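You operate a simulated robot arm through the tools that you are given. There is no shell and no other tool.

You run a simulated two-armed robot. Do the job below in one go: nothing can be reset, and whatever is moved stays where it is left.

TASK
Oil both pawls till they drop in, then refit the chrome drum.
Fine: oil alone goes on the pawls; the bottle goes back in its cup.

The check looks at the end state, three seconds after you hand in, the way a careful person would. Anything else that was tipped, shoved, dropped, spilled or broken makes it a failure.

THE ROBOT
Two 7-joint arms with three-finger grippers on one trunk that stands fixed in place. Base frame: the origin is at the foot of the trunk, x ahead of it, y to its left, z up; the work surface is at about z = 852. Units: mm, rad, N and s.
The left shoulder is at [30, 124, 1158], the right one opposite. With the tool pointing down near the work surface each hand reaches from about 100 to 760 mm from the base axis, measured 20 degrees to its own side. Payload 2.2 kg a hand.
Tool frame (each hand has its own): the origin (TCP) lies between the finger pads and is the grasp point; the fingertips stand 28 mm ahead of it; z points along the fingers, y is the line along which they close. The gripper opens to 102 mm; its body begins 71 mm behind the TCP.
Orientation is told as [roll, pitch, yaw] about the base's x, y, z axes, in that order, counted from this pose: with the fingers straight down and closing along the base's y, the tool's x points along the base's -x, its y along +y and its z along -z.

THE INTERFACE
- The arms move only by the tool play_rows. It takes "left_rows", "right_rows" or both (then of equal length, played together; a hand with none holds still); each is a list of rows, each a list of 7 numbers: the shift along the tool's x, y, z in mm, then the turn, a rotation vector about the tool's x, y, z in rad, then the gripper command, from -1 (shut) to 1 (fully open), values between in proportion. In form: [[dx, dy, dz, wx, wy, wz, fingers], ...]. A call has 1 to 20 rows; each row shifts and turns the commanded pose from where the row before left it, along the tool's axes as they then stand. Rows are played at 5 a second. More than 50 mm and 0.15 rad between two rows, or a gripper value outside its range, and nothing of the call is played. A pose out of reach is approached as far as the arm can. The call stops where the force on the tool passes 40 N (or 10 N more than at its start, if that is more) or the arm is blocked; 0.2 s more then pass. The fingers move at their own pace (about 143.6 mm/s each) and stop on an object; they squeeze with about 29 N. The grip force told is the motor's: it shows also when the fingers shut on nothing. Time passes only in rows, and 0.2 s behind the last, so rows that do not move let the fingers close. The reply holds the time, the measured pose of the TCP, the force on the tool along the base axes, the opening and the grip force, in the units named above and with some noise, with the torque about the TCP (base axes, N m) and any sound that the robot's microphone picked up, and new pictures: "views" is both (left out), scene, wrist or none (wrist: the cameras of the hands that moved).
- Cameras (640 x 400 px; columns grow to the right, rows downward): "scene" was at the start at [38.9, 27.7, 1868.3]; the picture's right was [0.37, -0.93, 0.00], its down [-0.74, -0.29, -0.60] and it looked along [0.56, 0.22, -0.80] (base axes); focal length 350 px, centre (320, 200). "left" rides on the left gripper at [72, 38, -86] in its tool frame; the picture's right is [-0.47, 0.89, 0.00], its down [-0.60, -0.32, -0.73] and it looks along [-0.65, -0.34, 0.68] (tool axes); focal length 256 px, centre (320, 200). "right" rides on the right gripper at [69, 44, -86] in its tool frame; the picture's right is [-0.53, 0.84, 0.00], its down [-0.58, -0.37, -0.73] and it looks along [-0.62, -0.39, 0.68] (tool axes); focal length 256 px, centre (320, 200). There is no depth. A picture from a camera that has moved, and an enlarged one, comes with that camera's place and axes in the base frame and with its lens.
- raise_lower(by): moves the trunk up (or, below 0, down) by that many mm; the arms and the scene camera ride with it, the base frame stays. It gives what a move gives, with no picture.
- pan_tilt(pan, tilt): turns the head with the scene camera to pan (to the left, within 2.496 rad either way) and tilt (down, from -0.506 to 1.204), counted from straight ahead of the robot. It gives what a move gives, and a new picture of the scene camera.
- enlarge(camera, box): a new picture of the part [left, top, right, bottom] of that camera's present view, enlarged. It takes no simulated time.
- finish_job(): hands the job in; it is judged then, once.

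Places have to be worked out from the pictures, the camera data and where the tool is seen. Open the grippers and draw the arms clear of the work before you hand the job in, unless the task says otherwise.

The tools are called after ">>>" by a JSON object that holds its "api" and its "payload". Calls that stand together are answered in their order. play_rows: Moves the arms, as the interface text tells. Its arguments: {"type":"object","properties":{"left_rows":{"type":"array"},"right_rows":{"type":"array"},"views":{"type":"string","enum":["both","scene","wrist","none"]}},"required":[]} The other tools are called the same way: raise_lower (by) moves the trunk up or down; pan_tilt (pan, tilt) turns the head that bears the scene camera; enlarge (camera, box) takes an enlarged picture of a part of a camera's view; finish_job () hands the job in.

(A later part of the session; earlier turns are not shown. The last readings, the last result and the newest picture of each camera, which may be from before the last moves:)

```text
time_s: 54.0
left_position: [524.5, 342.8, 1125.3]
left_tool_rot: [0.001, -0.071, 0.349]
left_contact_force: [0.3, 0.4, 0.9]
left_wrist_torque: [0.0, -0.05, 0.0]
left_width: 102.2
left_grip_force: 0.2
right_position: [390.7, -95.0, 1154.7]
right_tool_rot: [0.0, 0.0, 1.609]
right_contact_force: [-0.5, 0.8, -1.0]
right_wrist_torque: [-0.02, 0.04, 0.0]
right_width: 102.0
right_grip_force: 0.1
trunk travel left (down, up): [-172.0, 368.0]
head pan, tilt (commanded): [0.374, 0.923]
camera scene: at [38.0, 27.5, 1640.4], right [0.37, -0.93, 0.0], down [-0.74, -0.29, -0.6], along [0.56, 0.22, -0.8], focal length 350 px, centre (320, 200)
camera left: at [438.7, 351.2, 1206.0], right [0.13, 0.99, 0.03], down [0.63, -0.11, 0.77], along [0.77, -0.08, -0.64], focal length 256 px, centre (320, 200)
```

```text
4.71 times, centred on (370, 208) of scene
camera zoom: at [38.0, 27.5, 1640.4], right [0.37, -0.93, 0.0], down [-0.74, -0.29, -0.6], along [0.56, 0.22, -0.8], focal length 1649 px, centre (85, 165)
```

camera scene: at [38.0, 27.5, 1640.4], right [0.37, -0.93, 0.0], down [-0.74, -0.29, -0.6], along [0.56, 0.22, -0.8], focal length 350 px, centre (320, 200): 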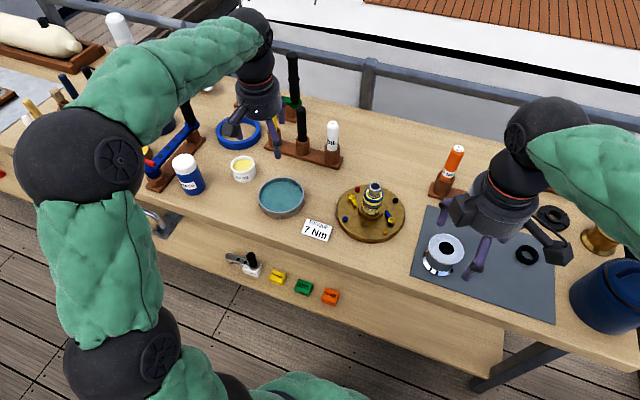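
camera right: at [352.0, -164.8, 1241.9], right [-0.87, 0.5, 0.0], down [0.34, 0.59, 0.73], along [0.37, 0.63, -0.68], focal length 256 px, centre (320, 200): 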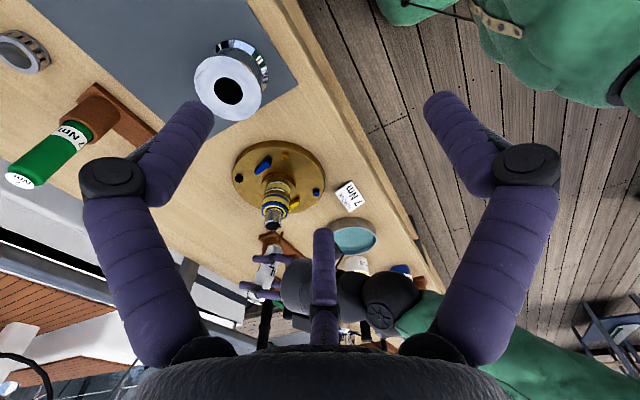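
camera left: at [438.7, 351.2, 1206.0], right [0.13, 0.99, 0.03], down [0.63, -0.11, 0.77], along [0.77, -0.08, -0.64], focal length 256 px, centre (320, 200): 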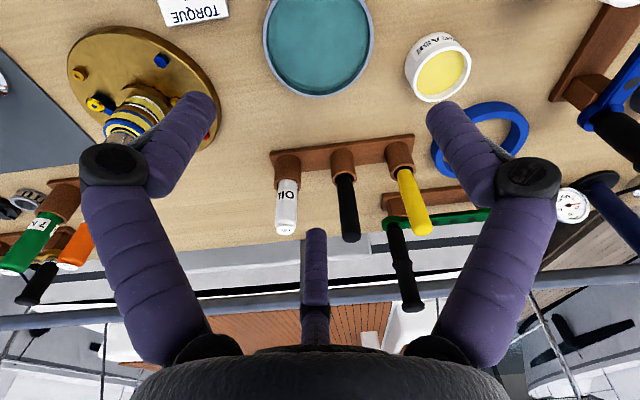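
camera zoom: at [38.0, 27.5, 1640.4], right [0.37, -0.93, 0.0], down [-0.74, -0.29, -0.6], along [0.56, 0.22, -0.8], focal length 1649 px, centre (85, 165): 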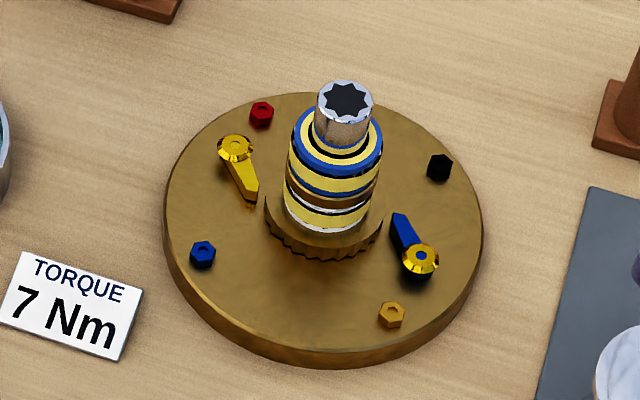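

The bottle is back in its cup and both pawls rest at the ratchet, with no oil on the plate. Before handling the drum I want precise positions, so I enlarge the spindle top and the drum in several cameras.

>>> {"api": "enlarge", "payload": {"camera": "scene", "box": [355, 170, 395, 200]}}

>>> {"api": "enlarge", "payload": {"camera": "right", "box": [250, 170, 310, 240]}}

>>> {"api": "enlarge", "payload": {"camera": "left", "box": [60, 20, 220, 160]}}

>>> {"api": "enlarge", "payload": {"camera": "scene", "box": [410, 220, 480, 285]}}

>>> {"api": "enlarge", "payload": {"camera": "right", "box": [185, 30, 275, 130]}}

```text
13.33 times, centred on (375, 185) of scene
camera zoom: at [38.0, 27.5, 1640.4], right [0.37, -0.93, 0.0], down [-0.74, -0.29, -0.6], along [0.56, 0.22, -0.8], focal length 4672 px, centre (-413, 400)
```

zoom: 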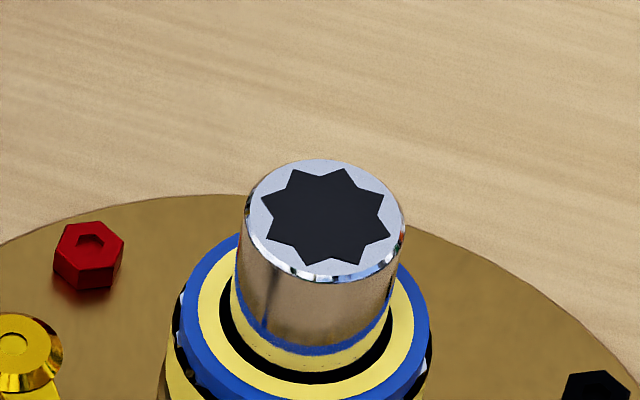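

```text
5.71 times, centred on (280, 205) of right
camera zoom: at [351.6, -164.9, 1242.0], right [-0.87, 0.5, 0.0], down [0.34, 0.59, 0.73], along [0.37, 0.63, -0.68], focal length 1463 px, centre (549, 171)
```

zoom: 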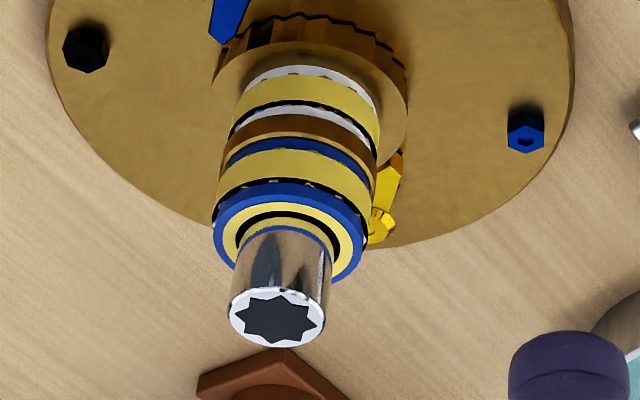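

```text
2.86 times, centred on (140, 90) of left
camera zoom: at [438.7, 351.2, 1206.0], right [0.13, 0.99, 0.03], down [0.63, -0.11, 0.77], along [0.77, -0.08, -0.64], focal length 731 px, centre (834, 514)
```

zoom: 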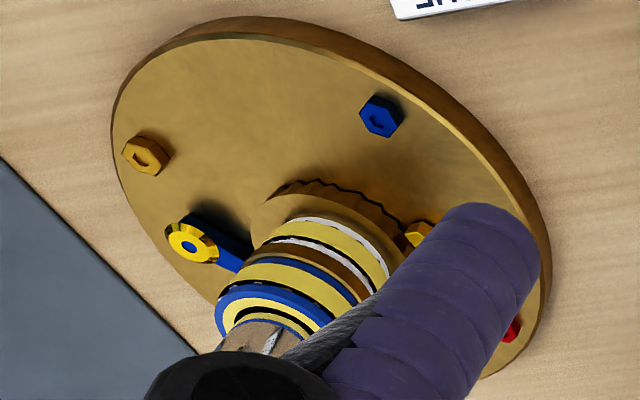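

```text
6.15 times, centred on (445, 252) of scene
camera zoom: at [38.0, 27.5, 1640.4], right [0.37, -0.93, 0.0], down [-0.74, -0.29, -0.6], along [0.56, 0.22, -0.8], focal length 2156 px, centre (-449, -123)
```

zoom: 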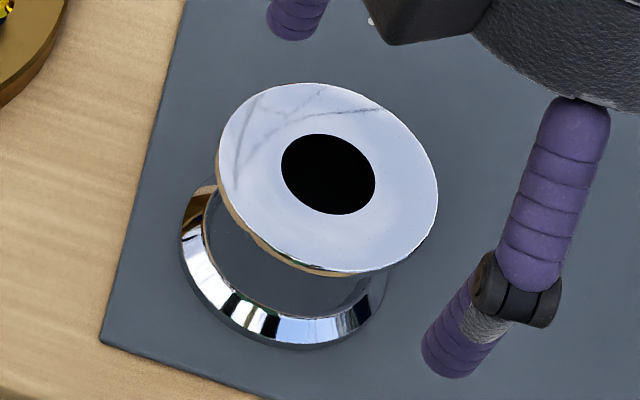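

```text
4.00 times, centred on (230, 80) of right
camera zoom: at [351.6, -164.9, 1242.0], right [-0.87, 0.5, 0.0], down [0.34, 0.59, 0.73], along [0.37, 0.63, -0.68], focal length 1024 px, centre (680, 680)
```

zoom: 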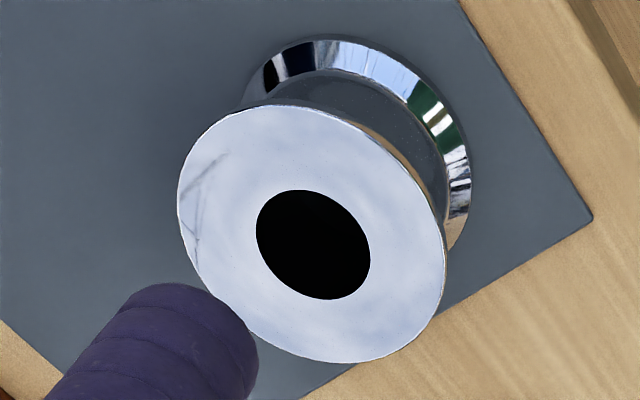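

The spindle axis refines to about (599.7, 100.7) with its top at z of about 971. The drum is 80 mm across at its top flange, about 66 mm tall, and stands near (522.6, -99.3). I turn the right hand back to yaw 0 and bring it open above the drum.

>>> {"api": "play_rows", "payload": {"right_rows": [[0, 0, 0, 0, 0, 0.1463, 1], [0, 0, 0, 0, 0, 0.1463, 1], [0, 0, 0, 0, 0, 0.1463, 1], [0, 0, 0, 0, 0, 0.1463, 1], [0, 0, 0, 0, 0, 0.1463, 1], [0, 0, 0, 0, 0, 0.1463, 1], [0, 0, 0, 0, 0, 0.1463, 1], [0, 0, 0, 0, 0, 0.1463, 1], [0, 0, 0, 0, 0, 0.1463, 1], [0, 0, 0, 0, 0, 0.1463, 1], [0, 0, 0, 0, 0, 0.1463, 1], [-32.7, -1.2, 20, 0, 0, 0, 1], [-32.7, -1.2, 20, 0, 0, 0, 1], [-32.7, -1.2, 20, 0, 0, 0, 1], [-32.7, -1.2, 20, 0, 0, 0, 1], [0, 0, 20, 0, 0, 0, 1], [0, 0, 20, 0, 0, 0, 1], [0, 0, 0, 0, 0, 0, 1]], "views": "both"}}

>>> {"api": "enlarge", "payload": {"camera": "scene", "box": [390, 170, 510, 300]}}

>>> {"api": "enlarge", "payload": {"camera": "right", "box": [180, 60, 460, 260]}}

```text
time_s: 57.8
left_position: [525.2, 342.0, 1125.5]
left_tool_rot: [0.003, -0.072, 0.349]
left_contact_force: [0.6, -0.6, -0.6]
left_wrist_torque: [-0.02, 0.0, 0.01]
left_width: 101.8
left_grip_force: 0.1
right_position: [523.7, -99.8, 1034.6]
right_tool_rot: [0.0, 0.0, 0.001]
right_contact_force: [0.5, 0.0, 0.5]
right_wrist_torque: [0.02, -0.02, 0.02]
right_width: 102.2
right_grip_force: 0.0
trunk travel left (down, up): [-172.0, 368.0]
head pan, tilt (commanded): [0.374, 0.923]
camera scene: at [38.4, 27.6, 1640.4], right [0.37, -0.93, 0.0], down [-0.74, -0.29, -0.6], along [0.56, 0.22, -0.8], focal length 350 px, centre (320, 200)
camera right: at [455.3, -55.7, 1122.0], right [0.53, 0.85, 0.0], down [0.58, -0.36, 0.73], along [0.62, -0.39, -0.68], focal length 256 px, centre (320, 200)
```

scene: 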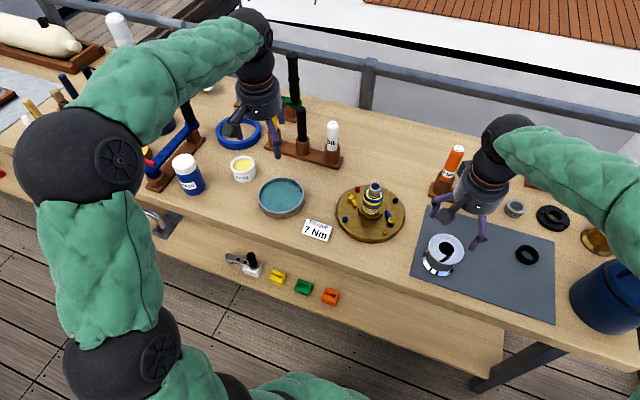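
right: 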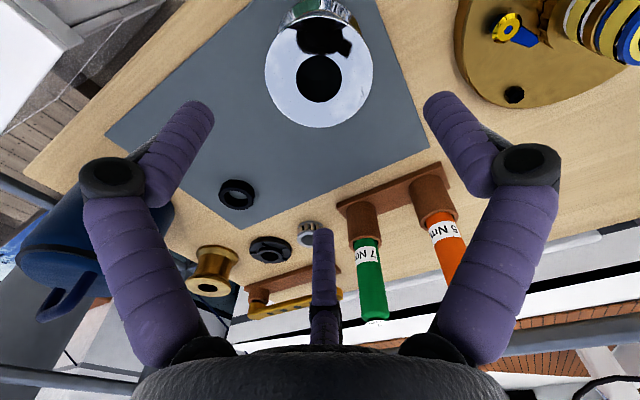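

```text
3.08 times, centred on (450, 235) of scene
camera zoom: at [38.4, 27.6, 1640.4], right [0.37, -0.93, 0.0], down [-0.74, -0.29, -0.6], along [0.56, 0.22, -0.8], focal length 1078 px, centre (-80, 92)
```

zoom: 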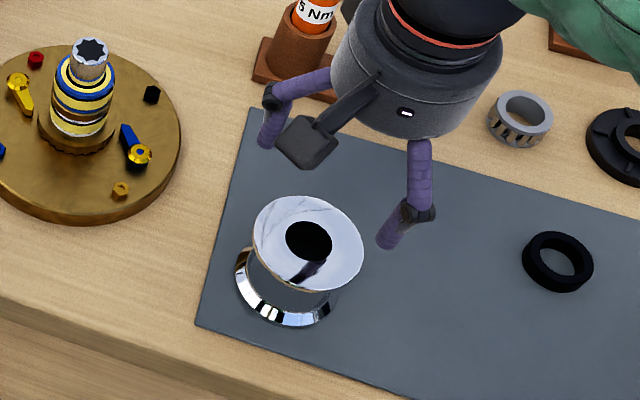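

```text
2.00 times, centred on (320, 160) of right
camera zoom: at [455.3, -55.7, 1122.0], right [0.53, 0.85, 0.0], down [0.58, -0.36, 0.73], along [0.62, -0.39, -0.68], focal length 512 px, centre (320, 280)
```

zoom: 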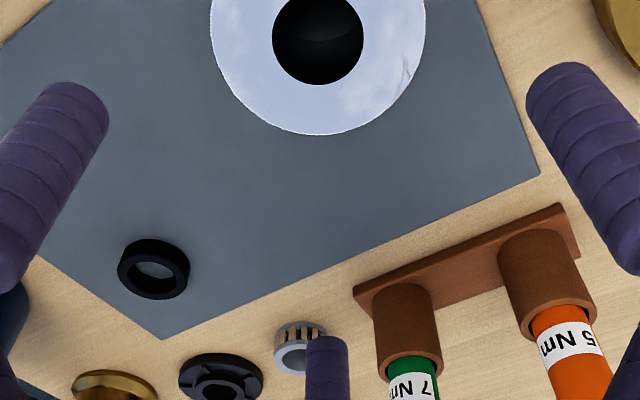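

The drum's bore sits right under the hand, about 1.5 mm towards the robot. I correct that and descend with open fingers around the flange to z 915, checking on the way.

>>> {"api": "play_rows", "payload": {"right_rows": [[1.5, 0, 20, 0, 0, 0, 1], [0, 0, 30, 0, 0, 0, 1], [0, 0, 25, 0, 0, 0, 1], [0, 0, 0, 0, 0, 0, 1]], "views": "wrist"}}

>>> {"api": "enlarge", "payload": {"camera": "scene", "box": [390, 180, 510, 300]}}

```text
time_s: 58.8
left_position: [525.9, 342.3, 1125.5]
left_tool_rot: [0.001, -0.072, 0.348]
left_contact_force: [0.0, -0.1, 0.4]
left_wrist_torque: [-0.02, 0.0, 0.02]
left_width: 102.0
left_grip_force: 0.0
right_position: [522.0, -100.0, 959.0]
right_tool_rot: [0.0, 0.0, 0.0]
right_contact_force: [-0.1, -0.6, 0.6]
right_wrist_torque: [-0.01, -0.04, 0.01]
right_width: 102.0
right_grip_force: 0.1
trunk travel left (down, up): [-172.0, 368.0]
head pan, tilt (commanded): [0.374, 0.923]
camera right: at [453.9, -55.4, 1046.4], right [0.53, 0.85, 0.0], down [0.58, -0.36, 0.73], along [0.62, -0.39, -0.68], focal length 256 px, centre (320, 200)
```

right: 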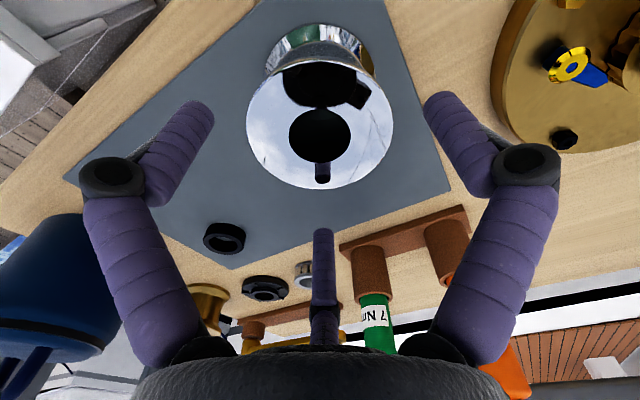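

```text
3.33 times, centred on (450, 240) of scene
camera zoom: at [38.6, 27.7, 1640.4], right [0.37, -0.93, 0.0], down [-0.74, -0.29, -0.6], along [0.56, 0.22, -0.8], focal length 1168 px, centre (-113, 67)
```

zoom: 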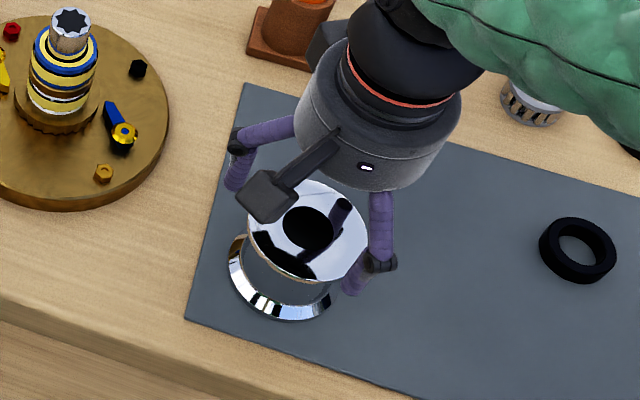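

The bore is now centred on the tool axis and the drum's top is at z of about 919. I descend 44 mm more so the fingers straddle the flange.

>>> {"api": "play_rows", "payload": {"right_rows": [[0, 0, 15, 0, 0, 0, 1], [0, 0, 15, 0, 0, 0, 1], [0, 0, 14, 0, 0, 0, 1], [0, 0, 0, 0, 0, 0, 1]], "views": "wrist"}}

>>> {"api": "enlarge", "payload": {"camera": "scene", "box": [390, 180, 510, 300]}}

```text
time_s: 59.8
left_position: [525.9, 342.1, 1124.6]
left_tool_rot: [0.002, -0.072, 0.347]
left_contact_force: [0.6, 0.0, 0.5]
left_wrist_torque: [0.02, 0.02, 0.04]
left_width: 102.2
left_grip_force: 0.0
right_position: [521.8, -99.6, 915.6]
right_tool_rot: [-0.002, 0.001, 0.0]
right_contact_force: [0.1, -0.4, 1.4]
right_wrist_torque: [0.0, 0.02, 0.04]
right_width: 102.1
right_grip_force: 0.1
trunk travel left (down, up): [-172.0, 368.0]
head pan, tilt (commanded): [0.374, 0.923]
camera right: at [453.9, -55.4, 1002.7], right [0.53, 0.85, 0.0], down [0.58, -0.36, 0.73], along [0.62, -0.39, -0.68], focal length 256 px, centre (320, 200)
```

right: 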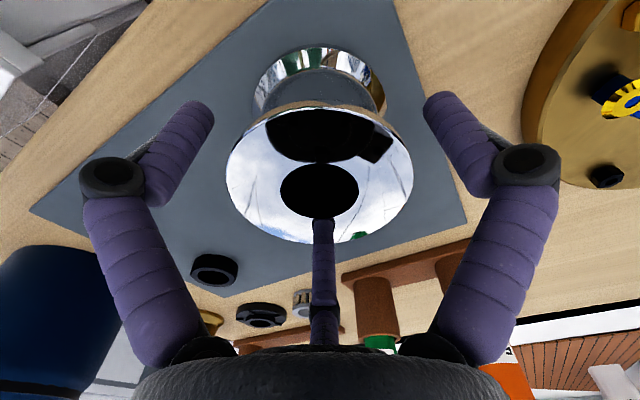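

```text
3.33 times, centred on (450, 240) of scene
camera zoom: at [38.7, 27.7, 1640.3], right [0.37, -0.93, 0.0], down [-0.74, -0.29, -0.6], along [0.56, 0.22, -0.8], focal length 1168 px, centre (-113, 67)
```

zoom: 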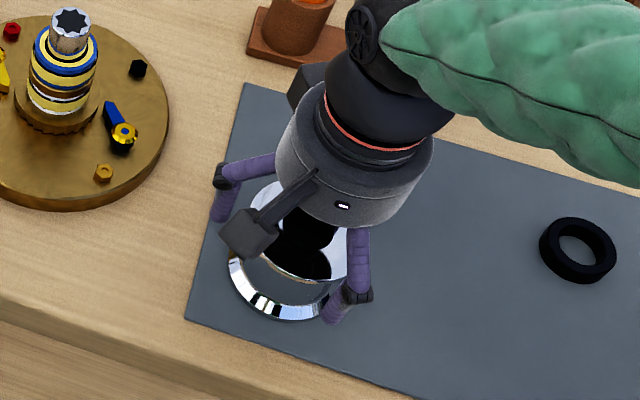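

The flange is at the level of the finger pads and centred. I close the fingers on it.

>>> {"api": "play_rows", "payload": {"right_rows": [[0, 0, 0, 0, 0, 0, 0.7], [0, 0, 0, 0, 0, 0, 0.5], [0, 0, 0, 0, 0, 0, -1], [0, 0, 0, 0, 0, 0, -1], [0, 0, 0, 0, 0, 0, -1]], "views": "wrist"}}

>>> {"api": "enlarge", "payload": {"camera": "scene", "box": [390, 180, 510, 300]}}

>>> {"api": "enlarge", "payload": {"camera": "right", "box": [180, 20, 460, 260]}}

```text
time_s: 61.0
left_position: [525.7, 343.8, 1124.9]
left_tool_rot: [0.001, -0.069, 0.349]
left_contact_force: [-0.5, -0.6, -0.8]
left_wrist_torque: [-0.01, -0.02, -0.03]
left_width: 101.9
left_grip_force: 0.0
right_position: [521.0, -99.1, 915.9]
right_tool_rot: [0.0, 0.001, 0.0]
right_contact_force: [1.3, -0.2, 1.9]
right_wrist_torque: [-0.23, 0.2, -0.01]
right_width: 73.0
right_grip_force: 29.5
trunk travel left (down, up): [-172.0, 368.0]
head pan, tilt (commanded): [0.374, 0.923]
camera right: at [453.9, -55.4, 1002.9], right [0.53, 0.85, 0.0], down [0.58, -0.36, 0.73], along [0.62, -0.39, -0.68], focal length 256 px, centre (320, 200)
```

right: 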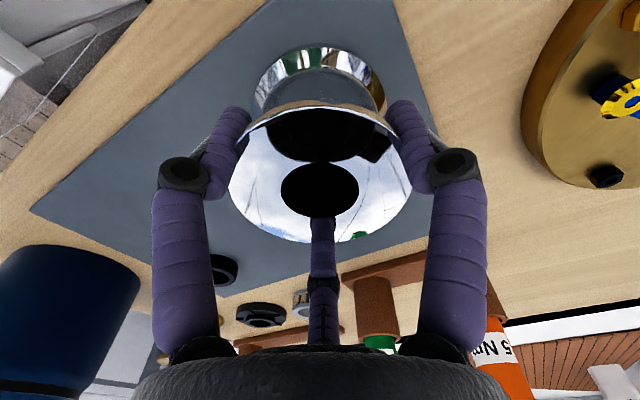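

```text
3.33 times, centred on (450, 240) of scene
camera zoom: at [38.7, 27.7, 1640.3], right [0.37, -0.93, 0.0], down [-0.74, -0.29, -0.6], along [0.56, 0.22, -0.8], focal length 1168 px, centre (-113, 67)
```

zoom: 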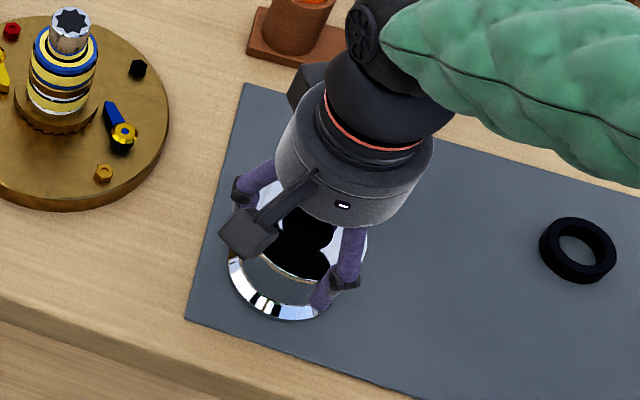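

```text
1.67 times, centred on (320, 140) of right
camera zoom: at [453.9, -55.4, 1002.9], right [0.53, 0.85, 0.0], down [0.58, -0.36, 0.73], along [0.62, -0.39, -0.68], focal length 427 px, centre (320, 300)
```

zoom: 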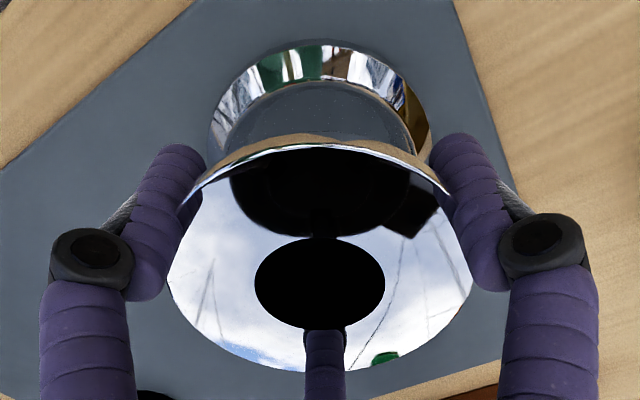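

The drum is gripped with 29.5 N at a reading of 73 mm. I lift it 20 mm slowly to see whether it hangs straight and holds.

>>> {"api": "play_rows", "payload": {"right_rows": [[0, 0, -5, 0, 0, 0, -1], [0, 0, -5, 0, 0, 0, -1], [0, 0, -10, 0, 0, 0, -1], [0, 0, 0, 0, 0, 0, -1]], "views": "wrist"}}

>>> {"api": "enlarge", "payload": {"camera": "scene", "box": [390, 180, 510, 300]}}

>>> {"api": "enlarge", "payload": {"camera": "right", "box": [180, 20, 460, 260]}}

```text
time_s: 62.0
left_position: [526.6, 342.5, 1123.5]
left_tool_rot: [0.002, -0.069, 0.349]
left_contact_force: [-0.3, -0.7, -0.1]
left_wrist_torque: [-0.01, -0.02, 0.01]
left_width: 101.9
left_grip_force: 0.1
right_position: [522.6, -100.6, 935.0]
right_tool_rot: [0.001, 0.0, 0.003]
right_contact_force: [0.4, -0.5, -7.5]
right_wrist_torque: [-0.01, 0.03, 0.0]
right_width: 72.5
right_grip_force: 28.7
trunk travel left (down, up): [-172.0, 368.0]
head pan, tilt (commanded): [0.374, 0.923]
camera right: at [454.0, -55.6, 1022.2], right [0.53, 0.85, 0.0], down [0.58, -0.36, 0.73], along [0.62, -0.39, -0.68], focal length 256 px, centre (320, 200)
```

right: 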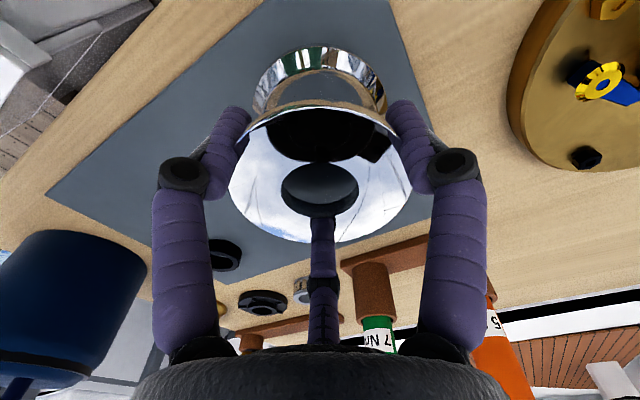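

```text
3.33 times, centred on (450, 240) of scene
camera zoom: at [39.7, 27.5, 1640.3], right [0.37, -0.93, 0.0], down [-0.74, -0.29, -0.6], along [0.56, 0.22, -0.8], focal length 1168 px, centre (-113, 67)
```

zoom: 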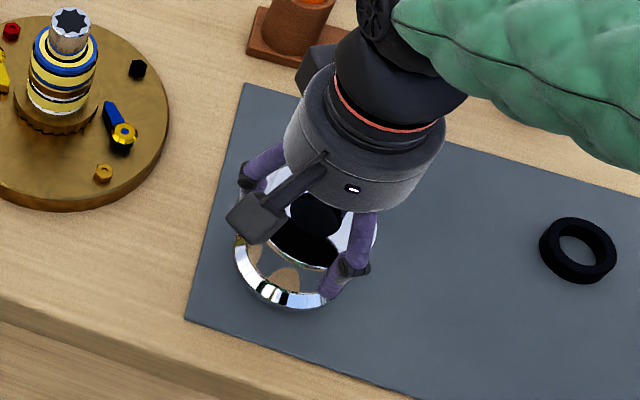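

```text
1.67 times, centred on (320, 140) of right
camera zoom: at [454.0, -55.6, 1022.2], right [0.53, 0.85, 0.0], down [0.58, -0.36, 0.73], along [0.62, -0.39, -0.68], focal length 427 px, centre (320, 300)
```

zoom: 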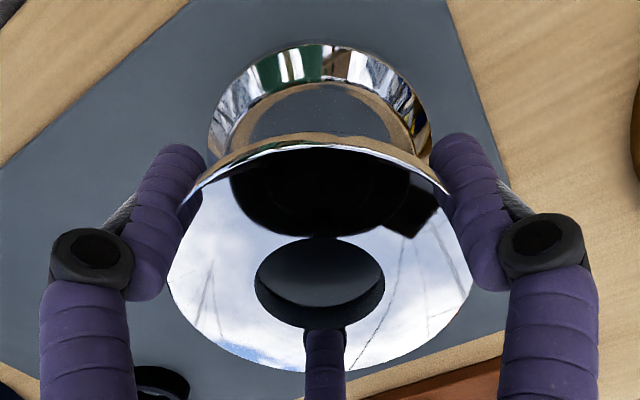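

The drum holds well: it weighs about 7.5 N, is straight, and is centred on the tool axis with its top 3 mm above the TCP. I lift it high and carry it over the spindle, keeping its bottom well above the spindle's top. Meanwhile I place the left hand's camera to look at the winch from the left side.

>>> {"api": "play_rows", "payload": {"left_rows": [[0, 0, 0, 0, 0.07, 0, 1], [0, 0, 0, 0, 0, 0.143, 1], [0, 0, 0, 0, 0, 0.143, 1], [0, 0, 0, 0, 0, 0.143, 1], [0, 0, 0, 0, 0, 0.143, 1], [0, 0, 0, 0, 0, 0.143, 1], [0, 0, 0, 0, 0, 0.143, 1], [0, 0, 0, 0, 0, 0.143, 1], [0, 0, 0, 0, 0, 0.143, 1], [0, 0, 0, 0, 0, 0.143, 1], [0, 0, 0, 0, 0, 0.143, 1], [-9.7, 23.2, 30, 0, 0, 0, 1], [-9.7, 23.2, 30, 0, 0, 0, 1], [-9.7, 23.2, 30, 0, 0, 0, 1], [0, 0, 0, 0, 0, 0, 1]], "right_rows": [[0, 0, -20, 0, 0, 0, -1], [0, 0, -30, 0, 0, 0, -1], [0, 0, -30, 0, 0, 0, -1], [0, 0, -30, 0, 0, 0, -1], [0, 0, -25, 0, 0, 0, -1], [-15.5, 40.2, 0, 0, 0, 0, -1], [-15.5, 40.2, 0, 0, 0, 0, -1], [-15.5, 40.2, 0, 0, 0, 0, -1], [-15.5, 40.2, 0, 0, 0, 0, -1], [-15.5, 40.2, 0, 0, 0, 0, -1], [0, 0, 0, 0, 0, 0, -1], [0, 0, 0, 0, 0, 0, -1], [0, 0, 0, 0, 0, 0, -1], [0, 0, 0, 0, 0, 0, -1], [0, 0, 0, 0, 0, 0, -1]], "views": "both"}}

```text
time_s: 65.2
left_position: [600.8, 350.3, 1035.5]
left_tool_rot: [0.001, 0.002, -1.08]
left_contact_force: [-0.3, 0.1, -0.1]
left_wrist_torque: [0.01, -0.05, 0.0]
left_width: 101.7
left_grip_force: 0.1
right_position: [598.4, 101.3, 1070.0]
right_tool_rot: [0.001, -0.002, -0.001]
right_contact_force: [-0.1, -0.2, -7.1]
right_wrist_torque: [0.03, -0.03, -0.02]
right_width: 72.5
right_grip_force: 28.8
trunk travel left (down, up): [-172.0, 368.0]
head pan, tilt (commanded): [0.374, 0.923]
camera scene: at [38.3, 27.4, 1640.4], right [0.37, -0.93, 0.0], down [-0.74, -0.29, -0.6], along [0.56, 0.22, -0.8], focal length 350 px, centre (320, 200)
camera right: at [530.4, 145.6, 1157.8], right [0.53, 0.85, 0.0], down [0.58, -0.36, 0.73], along [0.62, -0.39, -0.68], focal length 256 px, centre (320, 200)
camera left: at [600.3, 431.1, 1120.6], right [1.0, 0.01, 0.0], down [0.0, -0.68, 0.73], along [0.01, -0.73, -0.68], focal length 256 px, centre (320, 200)
```

scene: 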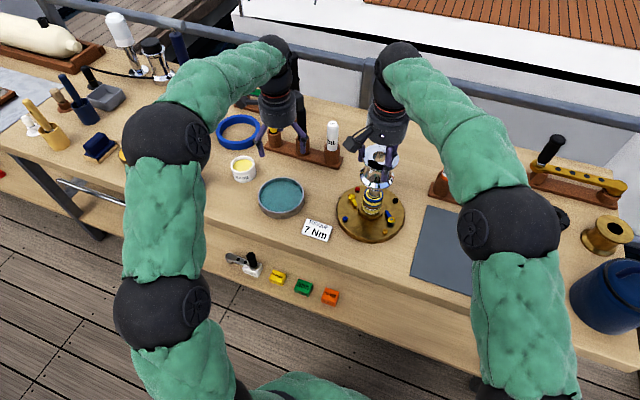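
right: 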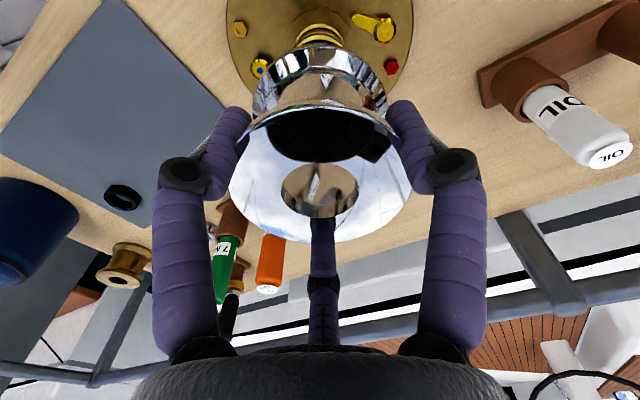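
left: 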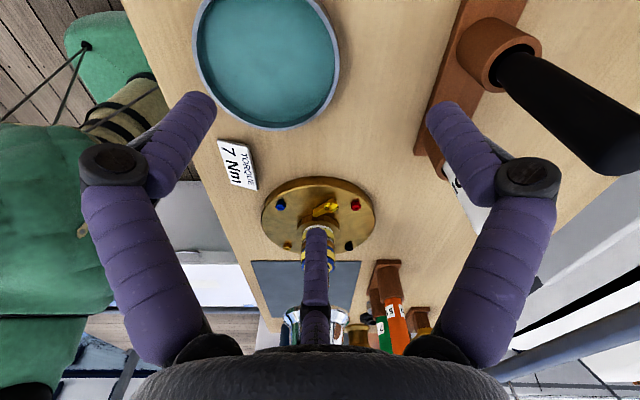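

The drum is over the winch with plenty of room below. The right wrist camera sees the spindle just beyond the drum's lower flange, and the scene camera sees both from the front, so I enlarge both to measure the alignment.

>>> {"api": "enlarge", "payload": {"camera": "right", "box": [240, 0, 400, 100]}}

>>> {"api": "enlarge", "payload": {"camera": "scene", "box": [340, 130, 420, 240]}}

>>> {"api": "enlarge", "payload": {"camera": "scene", "box": [355, 165, 395, 205]}}

```text
4.00 times, centred on (320, 50) of right
camera zoom: at [530.4, 145.6, 1157.8], right [0.53, 0.85, 0.0], down [0.58, -0.36, 0.73], along [0.62, -0.39, -0.68], focal length 1024 px, centre (320, 800)
```

zoom: 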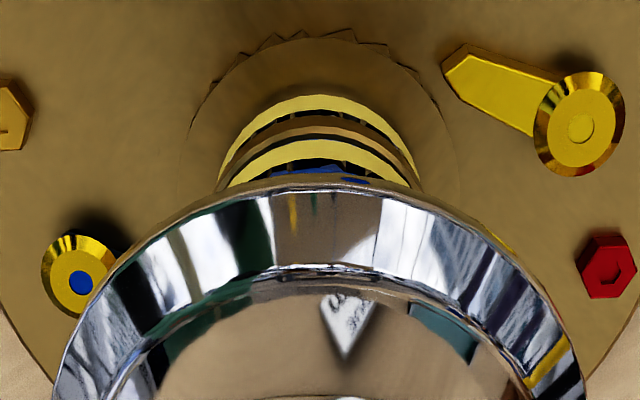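

```text
3.64 times, centred on (380, 185) of scene
camera zoom: at [38.3, 27.4, 1640.4], right [0.37, -0.93, 0.0], down [-0.74, -0.29, -0.6], along [0.56, 0.22, -0.8], focal length 1274 px, centre (102, 254)
```

zoom: 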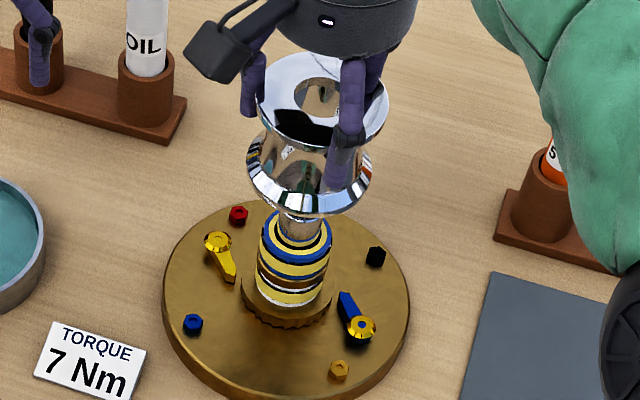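

```text
10.00 times, centred on (375, 185) of scene
camera zoom: at [38.3, 27.4, 1640.4], right [0.37, -0.93, 0.0], down [-0.74, -0.29, -0.6], along [0.56, 0.22, -0.8], focal length 3504 px, centre (-230, 350)
```

zoom: 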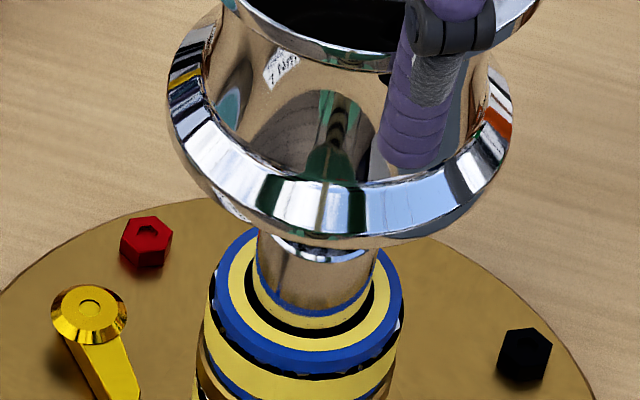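

The wrist view shows the drum and spindle lined up along one diagonal. The scene view shows the drum about 1.6 mm to the picture's left, which means shifting it about (+1.5, -0.9). I apply that and lower the drum until its bottom is about 10 mm above the spindle's top, then measure again.

>>> {"api": "play_rows", "payload": {"right_rows": [[-1.5, -0.9, 10, 0, 0, 0, -1], [0, 0, 10, 0, 0, 0, -1], [0, 0, 8, 0, 0, 0, -1], [0, 0, 0, 0, 0, 0, -1], [0, 0, 0, 0, 0, 0, -1]], "views": "none"}}

>>> {"api": "enlarge", "payload": {"camera": "right", "box": [240, 0, 400, 100]}}

>>> {"api": "enlarge", "payload": {"camera": "scene", "box": [355, 165, 395, 205]}}

>>> {"api": "enlarge", "payload": {"camera": "scene", "box": [340, 145, 420, 220]}}

```text
time_s: 66.4
left_position: [601.9, 350.4, 1034.0]
left_tool_rot: [0.002, 0.003, -1.079]
left_contact_force: [-0.4, 1.1, -0.1]
left_wrist_torque: [-0.01, -0.04, 0.04]
left_width: 101.7
left_grip_force: 0.0
right_position: [601.5, 101.2, 1043.6]
right_tool_rot: [-0.002, 0.002, 0.0]
right_contact_force: [-0.7, -0.4, -6.7]
right_wrist_torque: [0.01, -0.03, -0.02]
right_width: 72.7
right_grip_force: 29.3
trunk travel left (down, up): [-172.0, 368.0]
head pan, tilt (commanded): [0.374, 0.923]
```

```text
4.00 times, centred on (320, 50) of right
camera zoom: at [533.0, 145.0, 1129.4], right [0.53, 0.85, 0.0], down [0.58, -0.36, 0.73], along [0.62, -0.39, -0.68], focal length 1024 px, centre (320, 800)
```

zoom: 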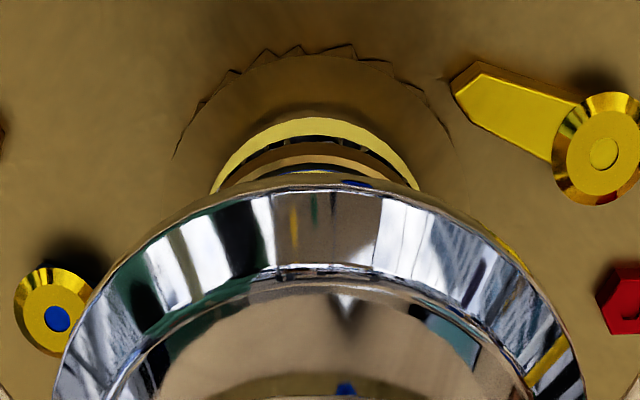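

```text
10.00 times, centred on (375, 185) of scene
camera zoom: at [39.7, 27.9, 1640.3], right [0.37, -0.93, 0.0], down [-0.74, -0.29, -0.6], along [0.56, 0.22, -0.8], focal length 3504 px, centre (-230, 350)
```

zoom: 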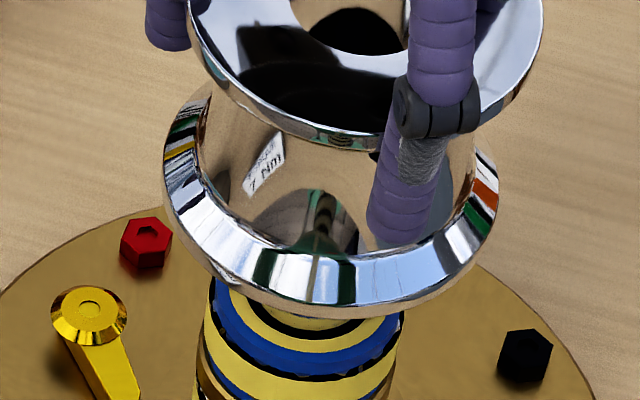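

```text
5.33 times, centred on (380, 182) of scene
camera zoom: at [39.7, 27.9, 1640.3], right [0.37, -0.93, 0.0], down [-0.74, -0.29, -0.6], along [0.56, 0.22, -0.8], focal length 1869 px, centre (0, 293)
```

zoom: 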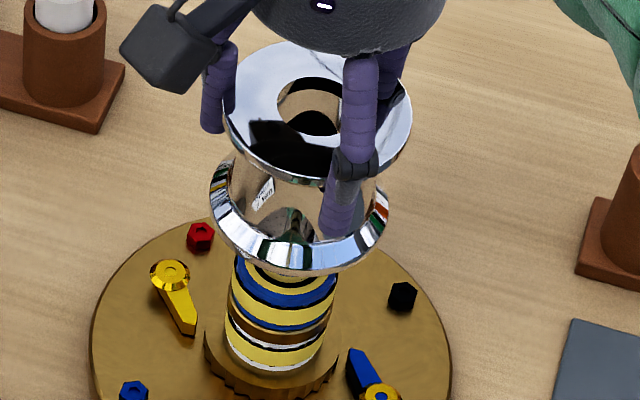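

The offset is now under about 1 mm. I take closer zooms and a few steady readings to trim it.

>>> {"api": "play_rows", "payload": {"right_rows": [[0, 0, 0, 0, 0, 0, -1]], "views": "none"}}

>>> {"api": "play_rows", "payload": {"right_rows": [[0, 0, 0, 0, 0, 0, -1]], "views": "none"}}

>>> {"api": "enlarge", "payload": {"camera": "right", "box": [270, 5, 370, 65]}}

>>> {"api": "enlarge", "payload": {"camera": "scene", "box": [362, 165, 392, 185]}}

>>> {"api": "enlarge", "payload": {"camera": "scene", "box": [362, 180, 392, 212]}}

```text
time_s: 66.8
left_position: [603.1, 350.0, 1033.1]
left_tool_rot: [-0.001, 0.001, -1.08]
left_contact_force: [0.7, 0.0, 0.4]
left_wrist_torque: [0.03, 0.03, 0.01]
left_width: 101.9
left_grip_force: 0.0
right_position: [599.6, 101.0, 1043.0]
right_tool_rot: [0.001, 0.002, 0.002]
right_contact_force: [-0.1, 0.0, -7.0]
right_wrist_torque: [0.0, 0.01, 0.0]
right_width: 72.5
right_grip_force: 29.1
trunk travel left (down, up): [-172.0, 368.0]
head pan, tilt (commanded): [0.374, 0.923]
```

```text
time_s: 67.2
left_position: [600.9, 350.0, 1033.9]
left_tool_rot: [0.002, 0.0, -1.081]
left_contact_force: [1.5, -0.4, -0.1]
left_wrist_torque: [-0.02, 0.02, -0.01]
left_width: 102.0
left_grip_force: 0.2
right_position: [600.4, 101.5, 1042.5]
right_tool_rot: [0.001, 0.002, 0.0]
right_contact_force: [-0.8, 0.6, -7.8]
right_wrist_torque: [-0.03, -0.05, 0.01]
right_width: 72.5
right_grip_force: 28.8
trunk travel left (down, up): [-172.0, 368.0]
head pan, tilt (commanded): [0.374, 0.923]
```

```text
6.40 times, centred on (320, 35) of right
camera zoom: at [533.0, 145.0, 1129.4], right [0.53, 0.85, 0.0], down [0.58, -0.36, 0.73], along [0.62, -0.39, -0.68], focal length 1638 px, centre (320, 1256)
```

zoom: 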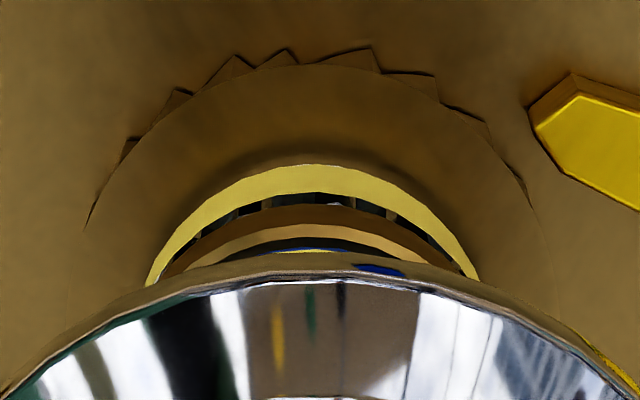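

```text
16.00 times, centred on (377, 175) of scene
camera zoom: at [39.7, 27.9, 1640.3], right [0.37, -0.93, 0.0], down [-0.74, -0.29, -0.6], along [0.56, 0.22, -0.8], focal length 5606 px, centre (-592, 600)
```

zoom: 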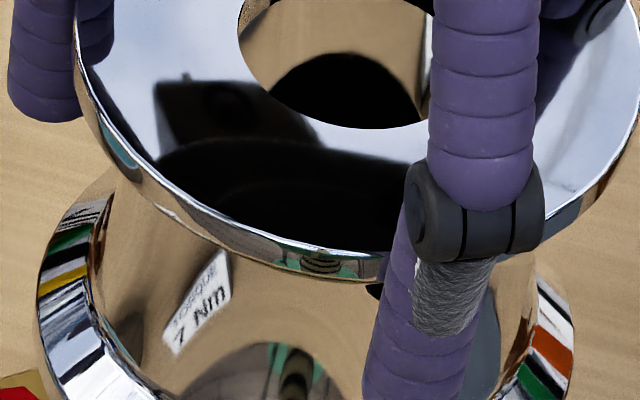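

```text
12.50 times, centred on (377, 196) of scene
camera zoom: at [39.7, 27.9, 1640.3], right [0.37, -0.93, 0.0], down [-0.74, -0.29, -0.6], along [0.56, 0.22, -0.8], focal length 4380 px, centre (-392, 250)
```

zoom: 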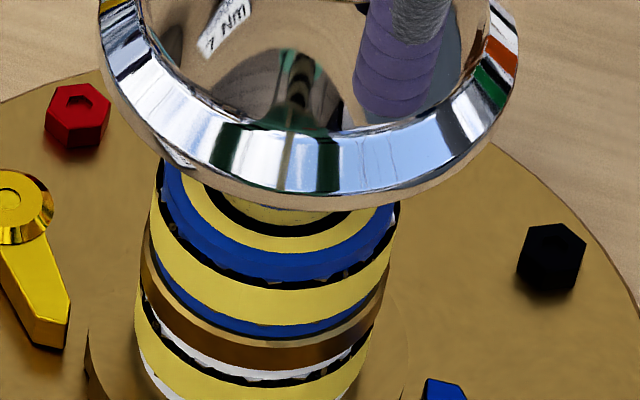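

The two views agree: the drum is off by about (+0.9, +0.5) mm. I trim that and lower it 40 mm, which is still just above the bearing stack, with the socket now inside the drum.

>>> {"api": "play_rows", "payload": {"right_rows": [[0.9, -0.5, 0, 0, 0, 0, -1], [0, 0, 10, 0, 0, 0, -1], [0, 0, 10, 0, 0, 0, -1], [0, 0, 10, 0, 0, 0, -1], [0, 0, 10, 0, 0, 0, -1], [0, 0, 0, 0, 0, 0, -1], [0, 0, 0, 0, 0, 0, -1]], "views": "wrist"}}

>>> {"api": "enlarge", "payload": {"camera": "scene", "box": [355, 165, 395, 215]}}

>>> {"api": "enlarge", "payload": {"camera": "right", "box": [220, 80, 420, 260]}}

```text
time_s: 68.8
left_position: [600.9, 350.1, 1033.1]
left_tool_rot: [0.0, 0.004, -1.079]
left_contact_force: [-0.4, 0.0, 0.2]
left_wrist_torque: [0.02, 0.01, 0.0]
left_width: 101.8
left_grip_force: 0.0
right_position: [599.0, 101.5, 1002.0]
right_tool_rot: [0.0, 0.003, -0.001]
right_contact_force: [-0.5, 0.3, -7.7]
right_wrist_torque: [-0.01, 0.02, -0.03]
right_width: 72.6
right_grip_force: 29.1
trunk travel left (down, up): [-172.0, 368.0]
head pan, tilt (commanded): [0.374, 0.923]
camera right: at [531.8, 144.5, 1089.1], right [0.53, 0.85, 0.0], down [0.58, -0.36, 0.73], along [0.62, -0.39, -0.68], focal length 256 px, centre (320, 200)
```

right: 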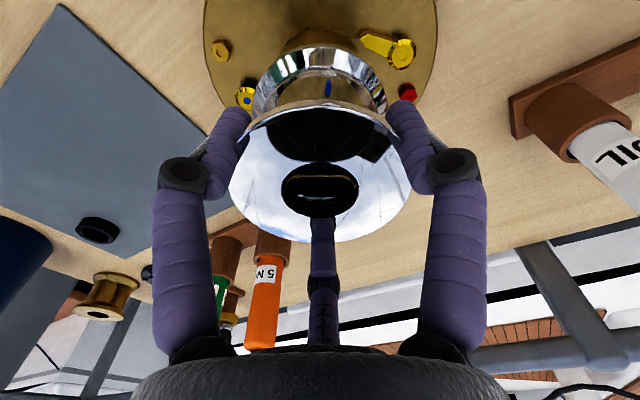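

```text
8.00 times, centred on (375, 190) of scene
camera zoom: at [39.7, 27.9, 1640.3], right [0.37, -0.93, 0.0], down [-0.74, -0.29, -0.6], along [0.56, 0.22, -0.8], focal length 2803 px, centre (-120, 280)
```

zoom: 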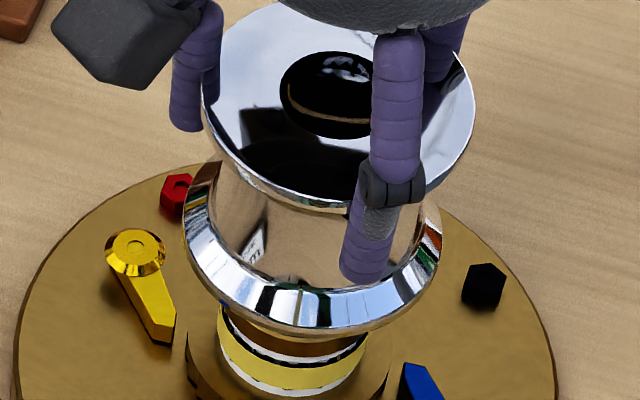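

```text
2.22 times, centred on (320, 170) of right
camera zoom: at [531.8, 144.5, 1089.1], right [0.53, 0.85, 0.0], down [0.58, -0.36, 0.73], along [0.62, -0.39, -0.68], focal length 569 px, centre (320, 267)
```

zoom: 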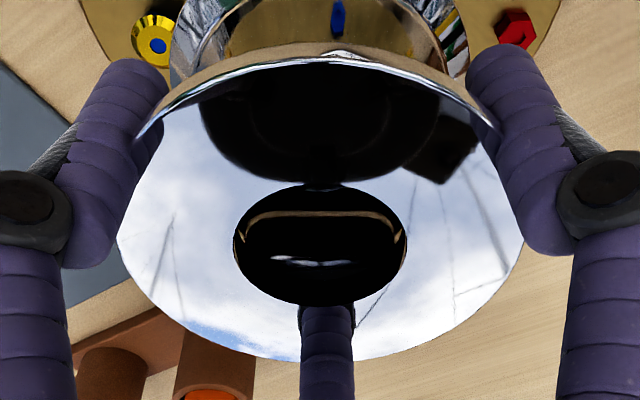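

Everything is still hanging free (-7.7 N is just the drum's weight). I lower in small steps, reading the forces after each few millimetres.

>>> {"api": "play_rows", "payload": {"right_rows": [[0, 0, 2.5, 0, 0, 0, -1], [0, 0, 2.5, 0, 0, 0, -1], [0, 0, 2.5, 0, 0, 0, -1], [0, 0, 2.5, 0, 0, 0, -1]], "views": "none"}}

>>> {"api": "play_rows", "payload": {"right_rows": [[0, 0, 2, 0, 0, 0, -1], [0, 0, 2, 0, 0, 0, -1], [0, 0, 2, 0, 0, 0, -1]], "views": "none"}}

```text
time_s: 69.8
left_position: [601.9, 350.2, 1034.1]
left_tool_rot: [0.001, 0.001, -1.081]
left_contact_force: [0.4, 0.2, -0.1]
left_wrist_torque: [0.01, 0.01, 0.01]
left_width: 101.7
left_grip_force: 0.1
right_position: [600.5, 100.6, 991.3]
right_tool_rot: [-0.001, 0.0, 0.001]
right_contact_force: [0.6, 0.0, -8.6]
right_wrist_torque: [0.01, 0.0, 0.0]
right_width: 72.3
right_grip_force: 29.2
trunk travel left (down, up): [-172.0, 368.0]
head pan, tilt (commanded): [0.374, 0.923]
```

```text
time_s: 70.6
left_position: [601.4, 349.8, 1035.2]
left_tool_rot: [-0.001, 0.002, -1.081]
left_contact_force: [-0.4, 0.6, -0.2]
left_wrist_torque: [0.02, 0.01, 0.01]
left_width: 102.2
left_grip_force: 0.1
right_position: [599.2, 100.5, 986.1]
right_tool_rot: [-0.001, 0.002, 0.0]
right_contact_force: [0.4, -0.1, -7.7]
right_wrist_torque: [0.01, -0.03, 0.01]
right_width: 72.7
right_grip_force: 28.4
trunk travel left (down, up): [-172.0, 368.0]
head pan, tilt (commanded): [0.374, 0.923]
```

No contact yet, and the drum's bottom edge should now be past the top of the bearing. I continue in small steps.

>>> {"api": "play_rows", "payload": {"right_rows": [[0, 0, 2, 0, 0, 0, -1], [0, 0, 2, 0, 0, 0, -1], [0, 0, 2, 0, 0, 0, -1], [0, 0, 2, 0, 0, 0, -1]], "views": "none"}}

>>> {"api": "play_rows", "payload": {"right_rows": [[0, 0, 2, 0, 0, 0, -1], [0, 0, 2, 0, 0, 0, -1], [0, 0, 2, 0, 0, 0, -1], [0, 0, 2, 0, 0, 0, -1]], "views": "none"}}

>>> {"api": "enlarge", "payload": {"camera": "scene", "box": [350, 170, 400, 225]}}

>>> {"api": "enlarge", "payload": {"camera": "right", "box": [220, 80, 420, 260]}}

```text
time_s: 71.6
left_position: [602.0, 349.4, 1033.9]
left_tool_rot: [-0.001, 0.002, -1.081]
left_contact_force: [-0.5, -0.1, 1.0]
left_wrist_torque: [-0.02, -0.01, 0.0]
left_width: 102.3
left_grip_force: 0.1
right_position: [599.8, 100.7, 977.3]
right_tool_rot: [0.001, 0.002, 0.0]
right_contact_force: [-1.2, 0.3, -8.3]
right_wrist_torque: [0.03, 0.0, -0.01]
right_width: 72.7
right_grip_force: 28.9
trunk travel left (down, up): [-172.0, 368.0]
head pan, tilt (commanded): [0.374, 0.923]
```

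```text
time_s: 72.6
left_position: [601.8, 349.2, 1033.9]
left_tool_rot: [0.0, 0.002, -1.08]
left_contact_force: [1.2, -0.9, 0.4]
left_wrist_torque: [-0.01, 0.02, 0.03]
left_width: 101.9
left_grip_force: 0.0
right_position: [598.9, 100.3, 969.2]
right_tool_rot: [0.0, 0.002, 0.001]
right_contact_force: [-0.4, -0.7, -7.7]
right_wrist_torque: [0.02, 0.03, 0.0]
right_width: 72.3
right_grip_force: 28.6
trunk travel left (down, up): [-172.0, 368.0]
head pan, tilt (commanded): [0.374, 0.923]
```

```text
7.27 times, centred on (375, 198) of scene
camera zoom: at [39.7, 27.9, 1640.3], right [0.37, -0.93, 0.0], down [-0.74, -0.29, -0.6], along [0.56, 0.22, -0.8], focal length 2548 px, centre (-80, 218)
```

zoom: 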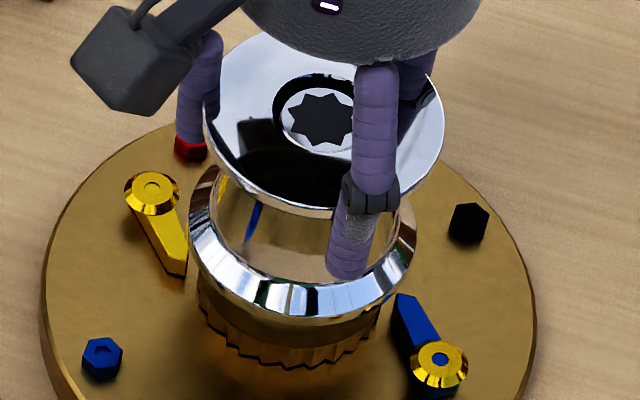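

```text
2.22 times, centred on (320, 170) of right
camera zoom: at [531.9, 144.5, 1056.8], right [0.53, 0.85, 0.0], down [0.58, -0.36, 0.73], along [0.62, -0.39, -0.68], focal length 569 px, centre (320, 267)
```

zoom: 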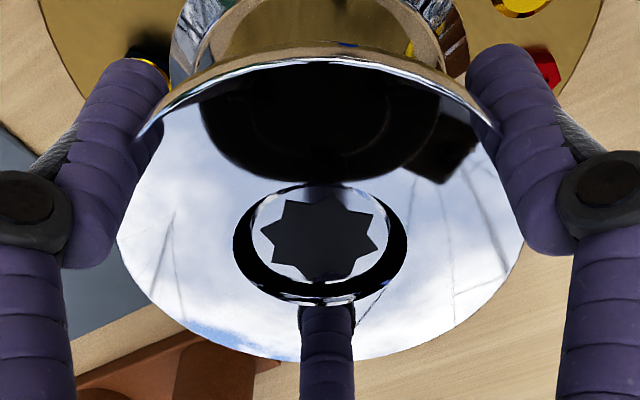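

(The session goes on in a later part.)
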